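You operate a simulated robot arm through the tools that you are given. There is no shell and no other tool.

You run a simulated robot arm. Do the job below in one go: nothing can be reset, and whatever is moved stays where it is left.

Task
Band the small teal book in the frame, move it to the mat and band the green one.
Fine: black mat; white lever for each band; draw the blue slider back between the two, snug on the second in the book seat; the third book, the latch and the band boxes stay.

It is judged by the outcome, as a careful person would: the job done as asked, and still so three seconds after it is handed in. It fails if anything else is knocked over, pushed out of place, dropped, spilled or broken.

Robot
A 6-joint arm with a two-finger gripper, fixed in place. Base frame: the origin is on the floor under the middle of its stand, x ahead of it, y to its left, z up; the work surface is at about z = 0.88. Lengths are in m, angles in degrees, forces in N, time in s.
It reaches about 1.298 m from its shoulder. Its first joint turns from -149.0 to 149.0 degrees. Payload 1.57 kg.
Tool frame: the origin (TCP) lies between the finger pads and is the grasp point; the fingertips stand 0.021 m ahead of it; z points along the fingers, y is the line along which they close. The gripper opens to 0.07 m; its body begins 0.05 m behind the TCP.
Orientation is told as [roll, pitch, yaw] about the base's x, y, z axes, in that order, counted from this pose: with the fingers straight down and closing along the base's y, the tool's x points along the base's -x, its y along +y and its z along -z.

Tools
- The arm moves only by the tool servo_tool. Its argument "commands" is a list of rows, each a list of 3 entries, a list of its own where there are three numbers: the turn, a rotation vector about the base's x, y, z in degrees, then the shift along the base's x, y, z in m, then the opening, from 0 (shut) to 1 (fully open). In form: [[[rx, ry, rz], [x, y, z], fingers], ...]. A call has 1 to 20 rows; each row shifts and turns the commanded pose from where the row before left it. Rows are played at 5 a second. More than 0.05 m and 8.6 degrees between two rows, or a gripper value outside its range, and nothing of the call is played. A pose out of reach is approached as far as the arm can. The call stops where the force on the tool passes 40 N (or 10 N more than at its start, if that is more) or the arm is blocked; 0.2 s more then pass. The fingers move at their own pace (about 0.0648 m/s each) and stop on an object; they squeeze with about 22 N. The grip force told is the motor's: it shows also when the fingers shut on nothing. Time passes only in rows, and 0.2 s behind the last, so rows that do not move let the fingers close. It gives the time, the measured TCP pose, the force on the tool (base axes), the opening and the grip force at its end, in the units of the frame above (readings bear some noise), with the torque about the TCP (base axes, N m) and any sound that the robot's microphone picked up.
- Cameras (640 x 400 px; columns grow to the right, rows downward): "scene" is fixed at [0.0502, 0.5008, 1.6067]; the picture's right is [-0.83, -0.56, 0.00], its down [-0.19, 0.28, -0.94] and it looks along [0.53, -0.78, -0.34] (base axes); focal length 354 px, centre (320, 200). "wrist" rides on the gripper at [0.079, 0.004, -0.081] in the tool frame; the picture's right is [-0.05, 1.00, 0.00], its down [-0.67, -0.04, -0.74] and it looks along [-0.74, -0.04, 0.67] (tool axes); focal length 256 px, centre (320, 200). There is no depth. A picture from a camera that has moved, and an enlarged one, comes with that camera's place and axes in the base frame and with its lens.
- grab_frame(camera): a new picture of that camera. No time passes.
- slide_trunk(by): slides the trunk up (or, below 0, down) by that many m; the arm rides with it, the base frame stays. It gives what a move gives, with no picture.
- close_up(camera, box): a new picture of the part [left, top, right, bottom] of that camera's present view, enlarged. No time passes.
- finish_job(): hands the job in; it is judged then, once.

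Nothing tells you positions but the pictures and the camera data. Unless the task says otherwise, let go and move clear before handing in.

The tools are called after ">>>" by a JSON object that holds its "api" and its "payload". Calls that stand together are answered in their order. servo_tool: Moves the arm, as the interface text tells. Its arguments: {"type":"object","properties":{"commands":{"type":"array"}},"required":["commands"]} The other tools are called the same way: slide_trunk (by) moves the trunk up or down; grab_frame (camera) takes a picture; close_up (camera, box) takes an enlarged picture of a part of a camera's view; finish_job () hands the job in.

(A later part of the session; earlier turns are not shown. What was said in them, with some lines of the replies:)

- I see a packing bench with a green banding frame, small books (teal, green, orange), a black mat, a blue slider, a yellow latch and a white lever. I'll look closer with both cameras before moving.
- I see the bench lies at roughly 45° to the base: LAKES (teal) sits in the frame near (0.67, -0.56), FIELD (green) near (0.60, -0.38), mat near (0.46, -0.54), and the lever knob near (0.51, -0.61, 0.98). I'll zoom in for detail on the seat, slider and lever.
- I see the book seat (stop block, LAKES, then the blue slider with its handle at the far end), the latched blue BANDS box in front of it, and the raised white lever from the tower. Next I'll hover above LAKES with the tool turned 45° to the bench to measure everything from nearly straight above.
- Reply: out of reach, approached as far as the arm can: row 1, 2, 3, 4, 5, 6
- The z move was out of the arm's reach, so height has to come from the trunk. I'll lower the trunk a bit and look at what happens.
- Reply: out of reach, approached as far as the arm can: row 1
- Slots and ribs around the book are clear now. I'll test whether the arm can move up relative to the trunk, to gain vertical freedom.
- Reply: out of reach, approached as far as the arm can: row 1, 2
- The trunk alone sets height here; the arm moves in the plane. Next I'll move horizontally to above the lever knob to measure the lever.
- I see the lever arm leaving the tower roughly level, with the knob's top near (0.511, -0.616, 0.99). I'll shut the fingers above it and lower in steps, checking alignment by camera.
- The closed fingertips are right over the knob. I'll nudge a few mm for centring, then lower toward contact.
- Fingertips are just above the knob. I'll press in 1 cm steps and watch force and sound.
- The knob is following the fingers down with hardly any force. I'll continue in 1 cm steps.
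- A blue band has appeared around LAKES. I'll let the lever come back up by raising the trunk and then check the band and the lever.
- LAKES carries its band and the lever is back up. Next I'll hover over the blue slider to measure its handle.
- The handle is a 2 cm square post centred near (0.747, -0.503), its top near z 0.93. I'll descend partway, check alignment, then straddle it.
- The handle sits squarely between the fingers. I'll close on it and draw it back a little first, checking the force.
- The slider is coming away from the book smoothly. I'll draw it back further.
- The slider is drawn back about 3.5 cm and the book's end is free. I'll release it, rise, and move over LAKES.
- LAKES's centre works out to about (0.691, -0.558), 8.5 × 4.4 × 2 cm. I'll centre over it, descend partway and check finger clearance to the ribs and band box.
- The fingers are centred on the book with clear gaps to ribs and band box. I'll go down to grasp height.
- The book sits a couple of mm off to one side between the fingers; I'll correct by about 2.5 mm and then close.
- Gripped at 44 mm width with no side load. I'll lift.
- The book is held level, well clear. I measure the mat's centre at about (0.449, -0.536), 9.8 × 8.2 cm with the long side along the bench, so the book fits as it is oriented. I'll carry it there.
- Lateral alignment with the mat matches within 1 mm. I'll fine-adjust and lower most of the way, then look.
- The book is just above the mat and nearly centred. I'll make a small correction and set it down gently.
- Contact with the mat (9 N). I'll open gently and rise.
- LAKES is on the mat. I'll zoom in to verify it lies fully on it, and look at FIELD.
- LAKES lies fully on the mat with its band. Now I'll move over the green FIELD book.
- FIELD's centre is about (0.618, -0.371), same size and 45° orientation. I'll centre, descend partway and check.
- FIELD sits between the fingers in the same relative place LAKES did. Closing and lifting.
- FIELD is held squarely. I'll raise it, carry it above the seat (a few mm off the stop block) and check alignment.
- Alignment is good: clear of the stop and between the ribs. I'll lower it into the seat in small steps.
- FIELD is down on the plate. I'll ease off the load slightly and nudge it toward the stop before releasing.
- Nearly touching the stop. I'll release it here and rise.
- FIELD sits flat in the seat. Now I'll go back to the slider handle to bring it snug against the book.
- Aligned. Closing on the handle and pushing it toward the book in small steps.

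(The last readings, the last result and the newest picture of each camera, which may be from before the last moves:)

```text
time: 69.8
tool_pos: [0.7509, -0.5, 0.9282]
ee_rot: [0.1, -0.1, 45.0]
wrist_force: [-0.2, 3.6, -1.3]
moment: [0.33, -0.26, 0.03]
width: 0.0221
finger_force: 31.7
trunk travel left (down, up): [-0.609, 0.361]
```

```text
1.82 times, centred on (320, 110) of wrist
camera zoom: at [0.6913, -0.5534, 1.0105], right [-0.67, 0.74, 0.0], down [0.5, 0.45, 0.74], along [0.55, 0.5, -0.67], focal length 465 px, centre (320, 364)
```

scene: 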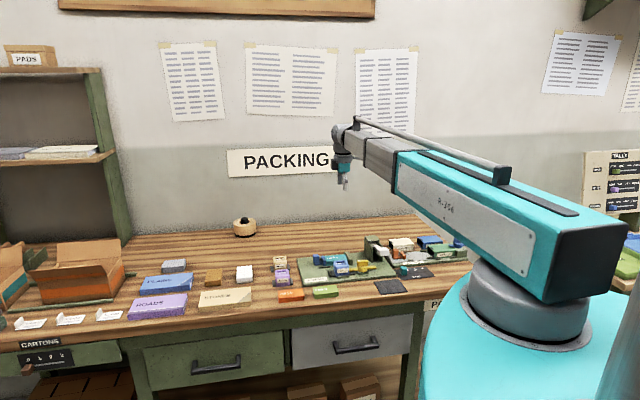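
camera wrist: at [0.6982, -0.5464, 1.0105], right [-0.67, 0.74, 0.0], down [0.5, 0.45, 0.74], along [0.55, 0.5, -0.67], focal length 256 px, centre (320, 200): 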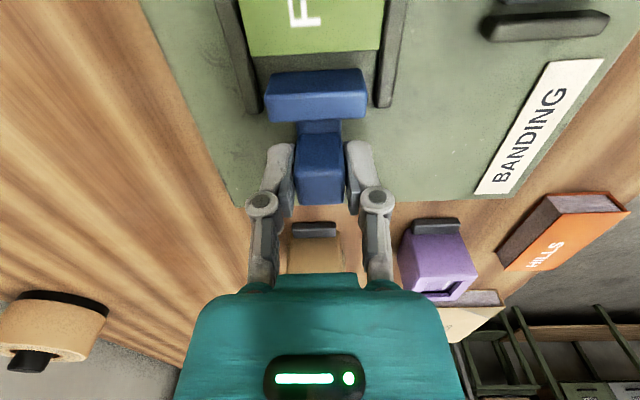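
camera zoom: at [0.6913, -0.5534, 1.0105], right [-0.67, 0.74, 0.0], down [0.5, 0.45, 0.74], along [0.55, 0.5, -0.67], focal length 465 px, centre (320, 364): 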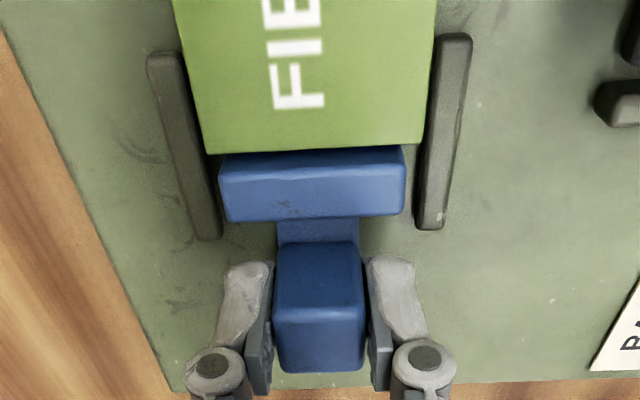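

Nearly in contact. Continuing in 1 mm steps, watching the force build.

>>> {"api": "servo_tool", "payload": {"commands": [[[0, 0, 0], [-0.0007, -0.0007, 0], 0], [[0, 0, 0], [-0.0007, -0.0007, 0], 0], [[0, 0, 0], [0, 0, 0], 0]]}}

>>> {"api": "servo_tool", "payload": {"commands": [[[0, 0, 0], [-0.0007, -0.0007, 0], 0], [[0, 0, 0], [0, 0, 0], 0]]}}

>>> {"api": "servo_tool", "payload": {"commands": [[[0, 0, 0], [-0.0007, -0.0007, 0], 0], [[0, 0, 0], [0, 0, 0], 0]]}}

```text
time: 70.5
tool_pos: [0.7496, -0.5023, 0.9287]
ee_rot: [0.0, 0.0, 45.0]
wrist_force: [-3.6, 6.4, -5.5]
moment: [0.42, -0.25, 0.01]
width: 0.0219
finger_force: 31.8
trunk travel left (down, up): [-0.609, 0.361]
```

```text
time: 71.2
tool_pos: [0.7487, -0.5041, 0.929]
ee_rot: [0.1, -0.1, 45.0]
wrist_force: [-3.4, 6.3, -4.4]
moment: [0.39, -0.15, -0.02]
width: 0.0219
finger_force: 31.5
trunk travel left (down, up): [-0.609, 0.361]
```

```text
time: 71.8
tool_pos: [0.7479, -0.5037, 0.9266]
ee_rot: [0.0, 0.0, 45.0]
wrist_force: [-4.1, 6.7, -5.7]
moment: [0.33, -0.09, 0.03]
width: 0.0219
finger_force: 32.0
trunk travel left (down, up): [-0.609, 0.361]
```

>>> {"api": "servo_tool", "payload": {"commands": [[[0, 0, 0], [-0.0012, -0.0002, 0], 0], [[0, 0, 0], [0, 0, 0], 0]]}}

>>> {"api": "close_up", "payload": {"camera": "wrist", "box": [210, 0, 430, 220]}}

```text
time: 72.3
tool_pos: [0.7474, -0.5043, 0.928]
ee_rot: [0.0, 0.0, 45.0]
wrist_force: [1.6, 4.8, -1.2]
moment: [0.06, 0.06, -0.02]
width: 0.0221
finger_force: 32.4
trunk travel left (down, up): [-0.609, 0.361]
```

```text
1.82 times, centred on (320, 110) of wrist
camera zoom: at [0.6873, -0.5572, 1.0106], right [-0.67, 0.74, 0.0], down [0.5, 0.45, 0.74], along [0.55, 0.5, -0.67], focal length 465 px, centre (320, 364)
```

zoom: 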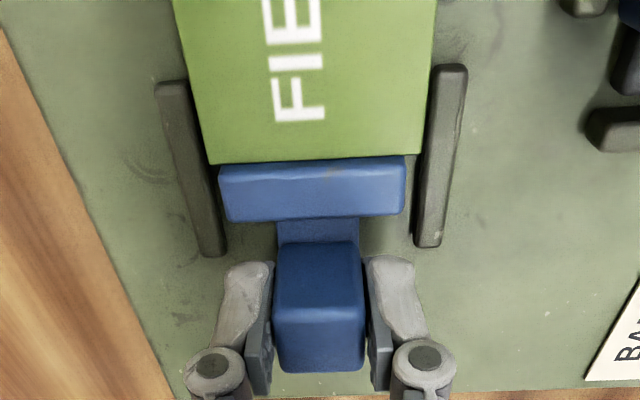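

>>> {"api": "servo_tool", "payload": {"commands": [[[0, 0, 0], [-0.0007, -0.0007, 0], 0], [[0, 0, 0], [0, 0, 0], 0]]}}

>>> {"api": "servo_tool", "payload": {"commands": [[[0, 0, 0], [-0.0007, -0.0007, 0], 0], [[0, 0, 0], [0, 0, 0], 0]]}}

```text
time: 73.0
tool_pos: [0.7476, -0.5049, 0.928]
ee_rot: [-0.2, 0.0, 45.0]
wrist_force: [10.6, 2.7, 5.1]
moment: [-0.38, 0.29, -0.06]
width: 0.0219
finger_force: 31.8
trunk travel left (down, up): [-0.609, 0.361]
```

```text
time: 73.5
tool_pos: [0.747, -0.5051, 0.9278]
ee_rot: [-0.2, 0.0, 45.2]
wrist_force: [19.1, 4.5, 12.3]
moment: [-0.08, -0.2, 0.0]
width: 0.0218
finger_force: 31.8
trunk travel left (down, up): [-0.609, 0.361]
```

Resistance has built to about 17 N along the slide, so the book is snug between stop and slider. I'll check it, then release and rise.

>>> {"api": "servo_tool", "payload": {"commands": [[[0, 0, 0], [0, 0, 0], 0.6], [[0, 0, 0], [0, 0, 0], 0.6], [[0, 0, 0], [0, 0, 0], 0.6]]}}

>>> {"api": "slide_trunk", "payload": {"by": 0.11}}

>>> {"api": "servo_tool", "payload": {"commands": [[[0, 0, 0], [-0.02, -0.02, 0], 0.6], [[0, 0, 0], [-0.02, -0.02, 0], 0.6], [[0, 0, 0], [-0.02, -0.02, 0], 0.6], [[0, 0, 0], [0, 0, 0], 0.6]]}}

>>> {"api": "close_up", "payload": {"camera": "wrist", "box": [220, 0, 420, 130]}}

>>> {"api": "close_up", "payload": {"camera": "scene", "box": [300, 230, 380, 290]}}

```text
time: 74.3
tool_pos: [0.7445, -0.5065, 0.9277]
ee_rot: [-0.1, -0.1, 44.9]
wrist_force: [0.8, -0.1, 0.9]
moment: [-0.01, 0.0, 0.0]
width: 0.0418
finger_force: 0.0
trunk travel left (down, up): [-0.609, 0.361]
```

```text
time: 75.8
tool_pos: [0.7445, -0.5064, 1.0387]
ee_rot: [0.0, -0.1, 45.0]
wrist_force: [-0.4, -0.8, 0.7]
moment: [0.03, 0.01, -0.01]
width: 0.0421
finger_force: 0.1
trunk travel left (down, up): [-0.719, 0.251]
```

```text
time: 76.8
tool_pos: [0.6836, -0.5662, 1.038]
ee_rot: [-0.1, 0.0, 45.1]
wrist_force: [0.3, 0.1, 0.4]
moment: [0.0, 0.0, -0.01]
width: 0.042
finger_force: 0.0
trunk travel left (down, up): [-0.719, 0.251]
```

```text
3.08 times, centred on (320, 65) of wrist
camera zoom: at [0.6251, -0.6191, 1.1205], right [-0.67, 0.74, 0.0], down [0.5, 0.45, 0.74], along [0.55, 0.5, -0.67], focal length 788 px, centre (320, 615)
```

zoom: 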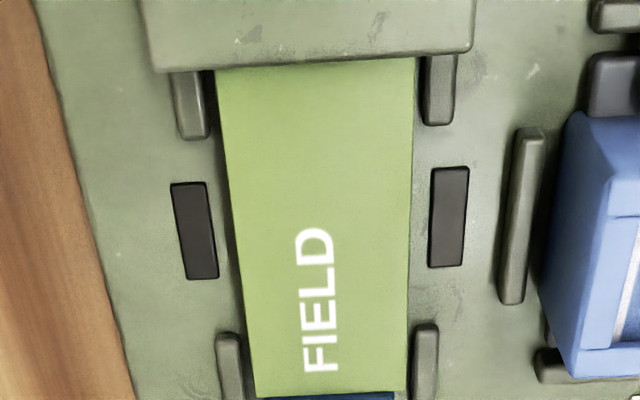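

```text
6.67 times, centred on (340, 260) of scene
camera zoom: at [0.0502, 0.5008, 1.6067], right [-0.83, -0.56, 0.0], down [-0.19, 0.28, -0.94], along [0.53, -0.78, -0.34], focal length 2361 px, centre (187, -200)
```

zoom: 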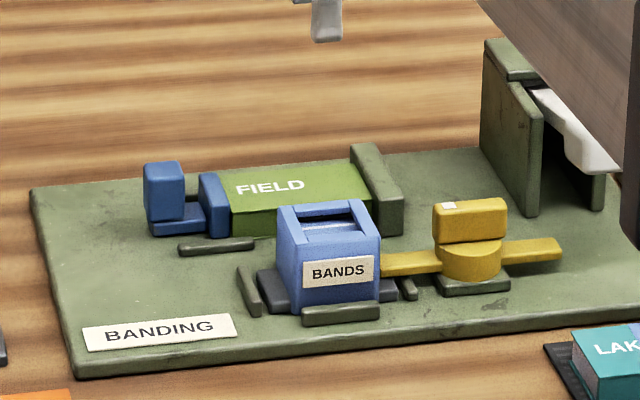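

FIELD is snug between stop and slider. Now back to the lever with fingers shut for the second band.

>>> {"api": "servo_tool", "payload": {"commands": [[[0, 0, 0], [-0.0339, -0.0096, 0], 0], [[0, 0, 0], [-0.0339, -0.0096, 0], 0], [[0, 0, 0], [-0.0339, -0.0096, 0], 0], [[0, 0, 0], [-0.0339, -0.0096, 0], 0], [[0, 0, 0], [-0.0337, -0.0096, 0], 0], [[0, 0, 0], [0, 0, 0], 0]]}}

>>> {"api": "close_up", "payload": {"camera": "wrist", "box": [250, 60, 390, 220]}}

```text
time: 78.2
tool_pos: [0.5166, -0.6145, 1.0381]
ee_rot: [0.0, 0.0, 45.1]
wrist_force: [-0.4, -0.2, -0.6]
moment: [0.03, -0.02, 0.0]
width: 0.0
finger_force: 22.1
trunk travel left (down, up): [-0.719, 0.251]
```

```text
2.50 times, centred on (320, 140) of wrist
camera zoom: at [0.457, -0.6669, 1.1205], right [-0.67, 0.74, 0.0], down [0.5, 0.45, 0.74], along [0.55, 0.5, -0.67], focal length 640 px, centre (320, 350)
```

zoom: 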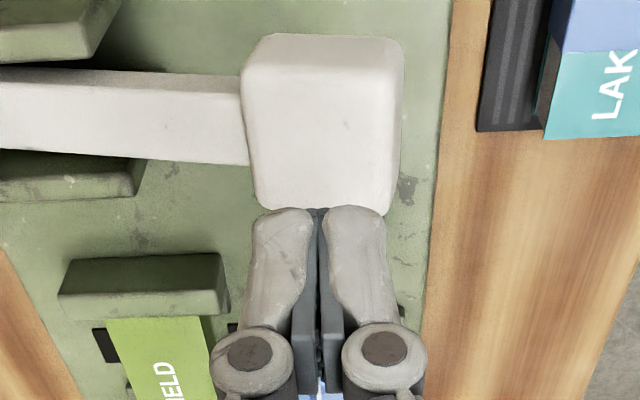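

>>> {"api": "servo_tool", "payload": {"commands": [[[0, 0, 0], [-0.0018, 0, 0], 0], [[0, 0, 0], [0, 0, 0], 0]]}}

>>> {"api": "slide_trunk", "payload": {"by": -0.04}}

>>> {"api": "slide_trunk", "payload": {"by": -0.02}}

>>> {"api": "slide_trunk", "payload": {"by": -0.015}}

>>> {"api": "close_up", "payload": {"camera": "scene", "box": [300, 200, 420, 290]}}

```text
time: 78.8
tool_pos: [0.5157, -0.614, 1.0382]
ee_rot: [-0.1, 0.0, 45.0]
wrist_force: [-0.1, -0.3, 0.8]
moment: [-0.04, -0.03, 0.02]
width: 0.0001
finger_force: 22.2
trunk travel left (down, up): [-0.719, 0.251]
```

```text
time: 79.6
tool_pos: [0.5156, -0.6139, 0.9983]
ee_rot: [0.0, 0.0, 45.0]
wrist_force: [0.0, -1.1, 0.5]
moment: [-0.01, 0.0, 0.0]
width: 0.0
finger_force: 22.1
trunk travel left (down, up): [-0.679, 0.291]
```

```text
time: 80.3
tool_pos: [0.5156, -0.6151, 0.9776]
ee_rot: [-0.1, -0.1, 45.0]
wrist_force: [-1.2, 0.4, 1.7]
moment: [0.02, 0.08, -0.01]
width: 0.0001
finger_force: 22.1
trunk travel left (down, up): [-0.659, 0.311]
```

```text
time: 80.9
tool_pos: [0.5146, -0.6134, 0.9632]
ee_rot: [0.0, -0.1, 45.0]
wrist_force: [-2.1, 1.8, 3.9]
moment: [0.03, 0.04, 0.01]
width: 0.0
finger_force: 21.9
trunk travel left (down, up): [-0.644, 0.326]
```

```text
4.44 times, centred on (360, 245) of scene
camera zoom: at [0.0502, 0.5008, 1.6067], right [-0.83, -0.56, 0.0], down [-0.19, 0.28, -0.94], along [0.53, -0.78, -0.34], focal length 1574 px, centre (142, 0)
```

zoom: 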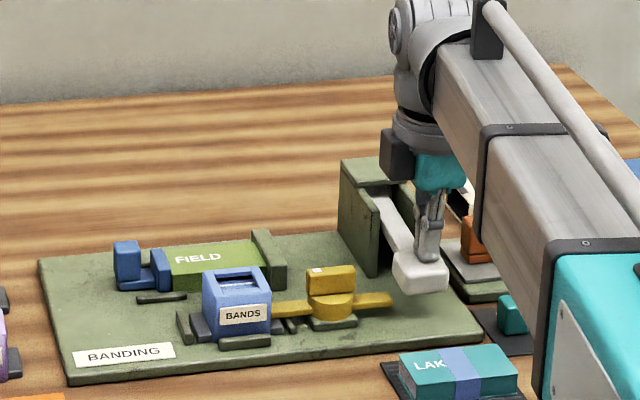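

The lever is following down just as before. I'll finish the stroke in small steps.

>>> {"api": "slide_trunk", "payload": {"by": -0.006}}

>>> {"api": "slide_trunk", "payload": {"by": -0.006}}

>>> {"api": "close_up", "payload": {"camera": "scene", "box": [300, 200, 420, 290]}}

```text
time: 81.5
tool_pos: [0.5148, -0.6147, 0.9577]
ee_rot: [0.0, 0.0, 45.0]
wrist_force: [-0.8, 1.6, 3.5]
moment: [0.02, 0.03, -0.01]
width: 0.0
finger_force: 22.3
trunk travel left (down, up): [-0.638, 0.332]
```

```text
time: 82.0
tool_pos: [0.5154, -0.6131, 0.9502]
ee_rot: [-0.1, 0.1, 45.0]
wrist_force: [0.9, 0.2, 4.5]
moment: [-0.03, -0.01, 0.03]
width: 0.0
finger_force: 21.9
trunk travel left (down, up): [-0.632, 0.338]
```

```text
4.44 times, centred on (360, 245) of scene
camera zoom: at [0.0502, 0.5008, 1.6067], right [-0.83, -0.56, 0.0], down [-0.19, 0.28, -0.94], along [0.53, -0.78, -0.34], focal length 1574 px, centre (142, 0)
```

zoom: 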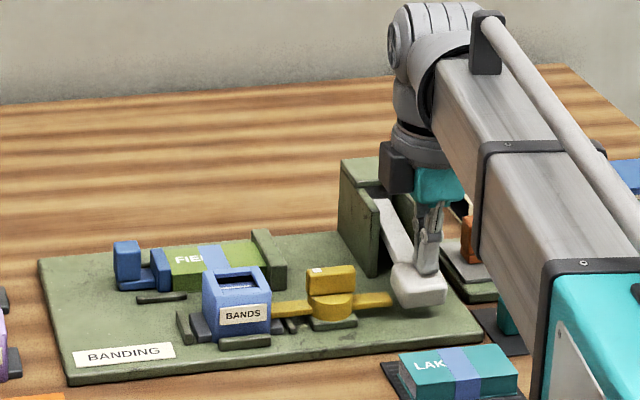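

A band has appeared around FIELD. I'll let the lever rise, move clear and verify everything.

>>> {"api": "slide_trunk", "payload": {"by": 0.04}}

>>> {"api": "slide_trunk", "payload": {"by": 0.12}}

>>> {"api": "servo_tool", "payload": {"commands": [[[0, 0, 0], [-0.035, 0.03, 0], 0.3], [[0, 0, 0], [-0.035, 0.03, 0], 0.5], [[0, 0, 0], [0, 0, 0], 0.5]]}}

>>> {"api": "grab_frame", "payload": {"camera": "wrist"}}

>>> {"api": "grab_frame", "payload": {"camera": "scene"}}

>>> {"api": "close_up", "payload": {"camera": "scene", "box": [270, 220, 430, 310]}}

```text
time: 82.8
tool_pos: [0.5154, -0.6138, 0.9921]
ee_rot: [0.0, 0.0, 45.0]
wrist_force: [0.4, 1.0, 1.7]
moment: [0.01, 0.01, -0.02]
width: 0.0001
finger_force: 21.8
trunk travel left (down, up): [-0.672, 0.298]
```

```text
time: 84.3
tool_pos: [0.5153, -0.6139, 1.1108]
ee_rot: [0.0, 0.0, 45.0]
wrist_force: [-0.3, 0.2, -0.9]
moment: [0.0, -0.02, -0.02]
width: 0.0
finger_force: 22.2
trunk travel left (down, up): [-0.792, 0.178]
```

```text
time: 85.1
tool_pos: [0.4443, -0.5541, 1.1109]
ee_rot: [-0.1, 0.0, 45.0]
wrist_force: [-0.7, 0.0, 0.1]
moment: [0.02, -0.04, 0.0]
width: 0.0352
finger_force: 0.0
trunk travel left (down, up): [-0.792, 0.178]
```

```text
taken
camera wrist: at [0.3848, -0.6057, 1.1935], right [-0.67, 0.74, 0.0], down [0.5, 0.45, 0.74], along [0.55, 0.5, -0.67], focal length 256 px, centre (320, 200)
```

wrist: 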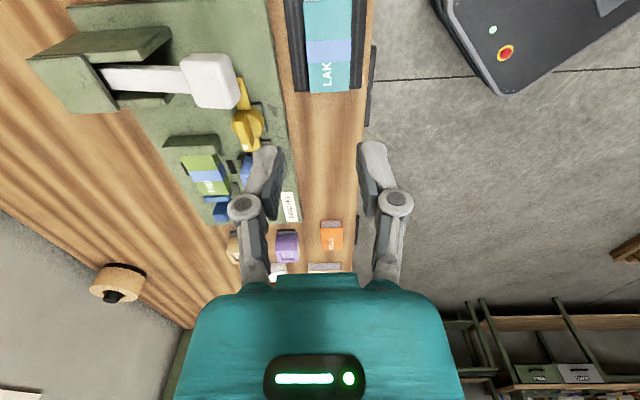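

```text
taken
```

scene: 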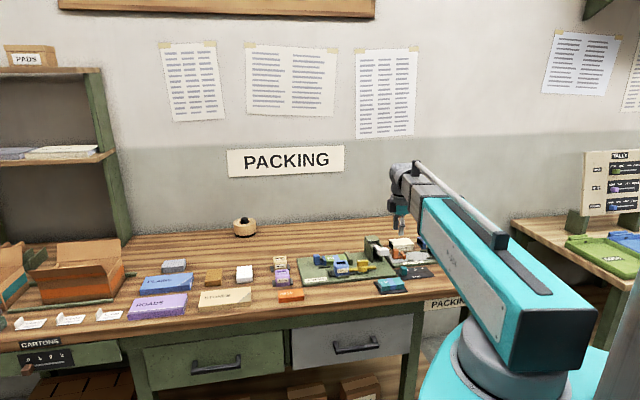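

```text
4.00 times, centred on (350, 265) of scene
camera zoom: at [0.0502, 0.5008, 1.6067], right [-0.83, -0.56, 0.0], down [-0.19, 0.28, -0.94], along [0.53, -0.78, -0.34], focal length 1416 px, centre (200, -60)
```

zoom: 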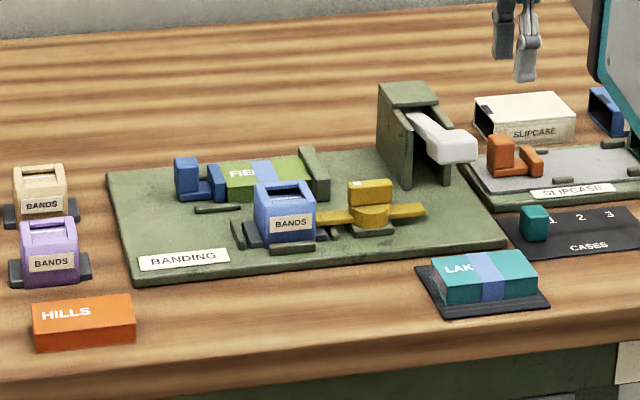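

Both books carry a band, LAKES is on the mat, the lever is up, and nothing else looks moved. One last close check of the seat before handing in.

>>> {"api": "close_up", "payload": {"camera": "scene", "box": [310, 240, 370, 280]}}

>>> {"api": "close_up", "payload": {"camera": "wrist", "box": [140, 100, 280, 230]}}

```text
10.00 times, centred on (340, 260) of scene
camera zoom: at [0.0502, 0.5008, 1.6067], right [-0.83, -0.56, 0.0], down [-0.19, 0.28, -0.94], along [0.53, -0.78, -0.34], focal length 3541 px, centre (120, -400)
```

zoom: 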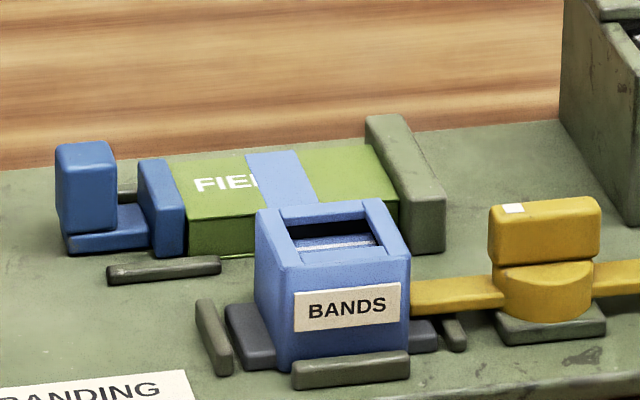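

```text
3.08 times, centred on (210, 165) of wrist
camera zoom: at [0.3848, -0.6057, 1.1935], right [-0.67, 0.74, 0.0], down [0.5, 0.45, 0.74], along [0.55, 0.5, -0.67], focal length 788 px, centre (658, 308)
```

zoom: 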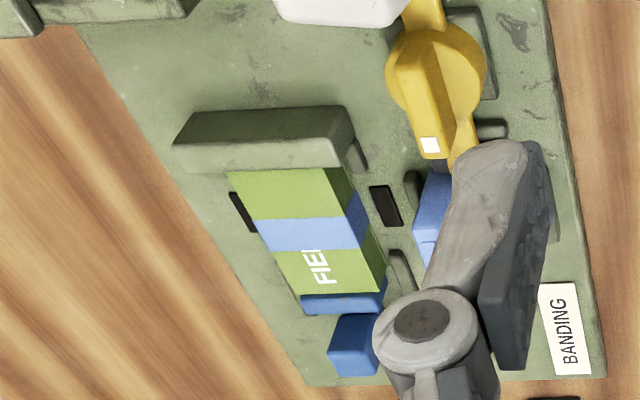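

The green book is banded and snug between the stop and the slider. The banded teal book lies on the black mat, the lever is up, the third book, latch and band boxes look untouched, and the arm is clear, so I'm handing the job in.

>>> {"api": "finish_job", "payload": {}}

```text
The job is handed in.
```

Both books are banded, and the job is handed in.

- **Teal book (LAKES):** I banded it in the frame with one press of the white lever. It now lies flat on the black mat.
- **Green book (FIELD):** it sits in the book seat with the blue slider pushed snug against it (about 17 N of resistance). I banded it with a second lever press.
- **Blue slider:** I drew it back about 3.5 cm between the two books.
- **Left alone:** I didn't touch the orange book (HILLS), the yellow latch or the three band boxes. They look unmoved in the last pictures.

The lever is back up, and the arm is open, raised and clear of the bench items.
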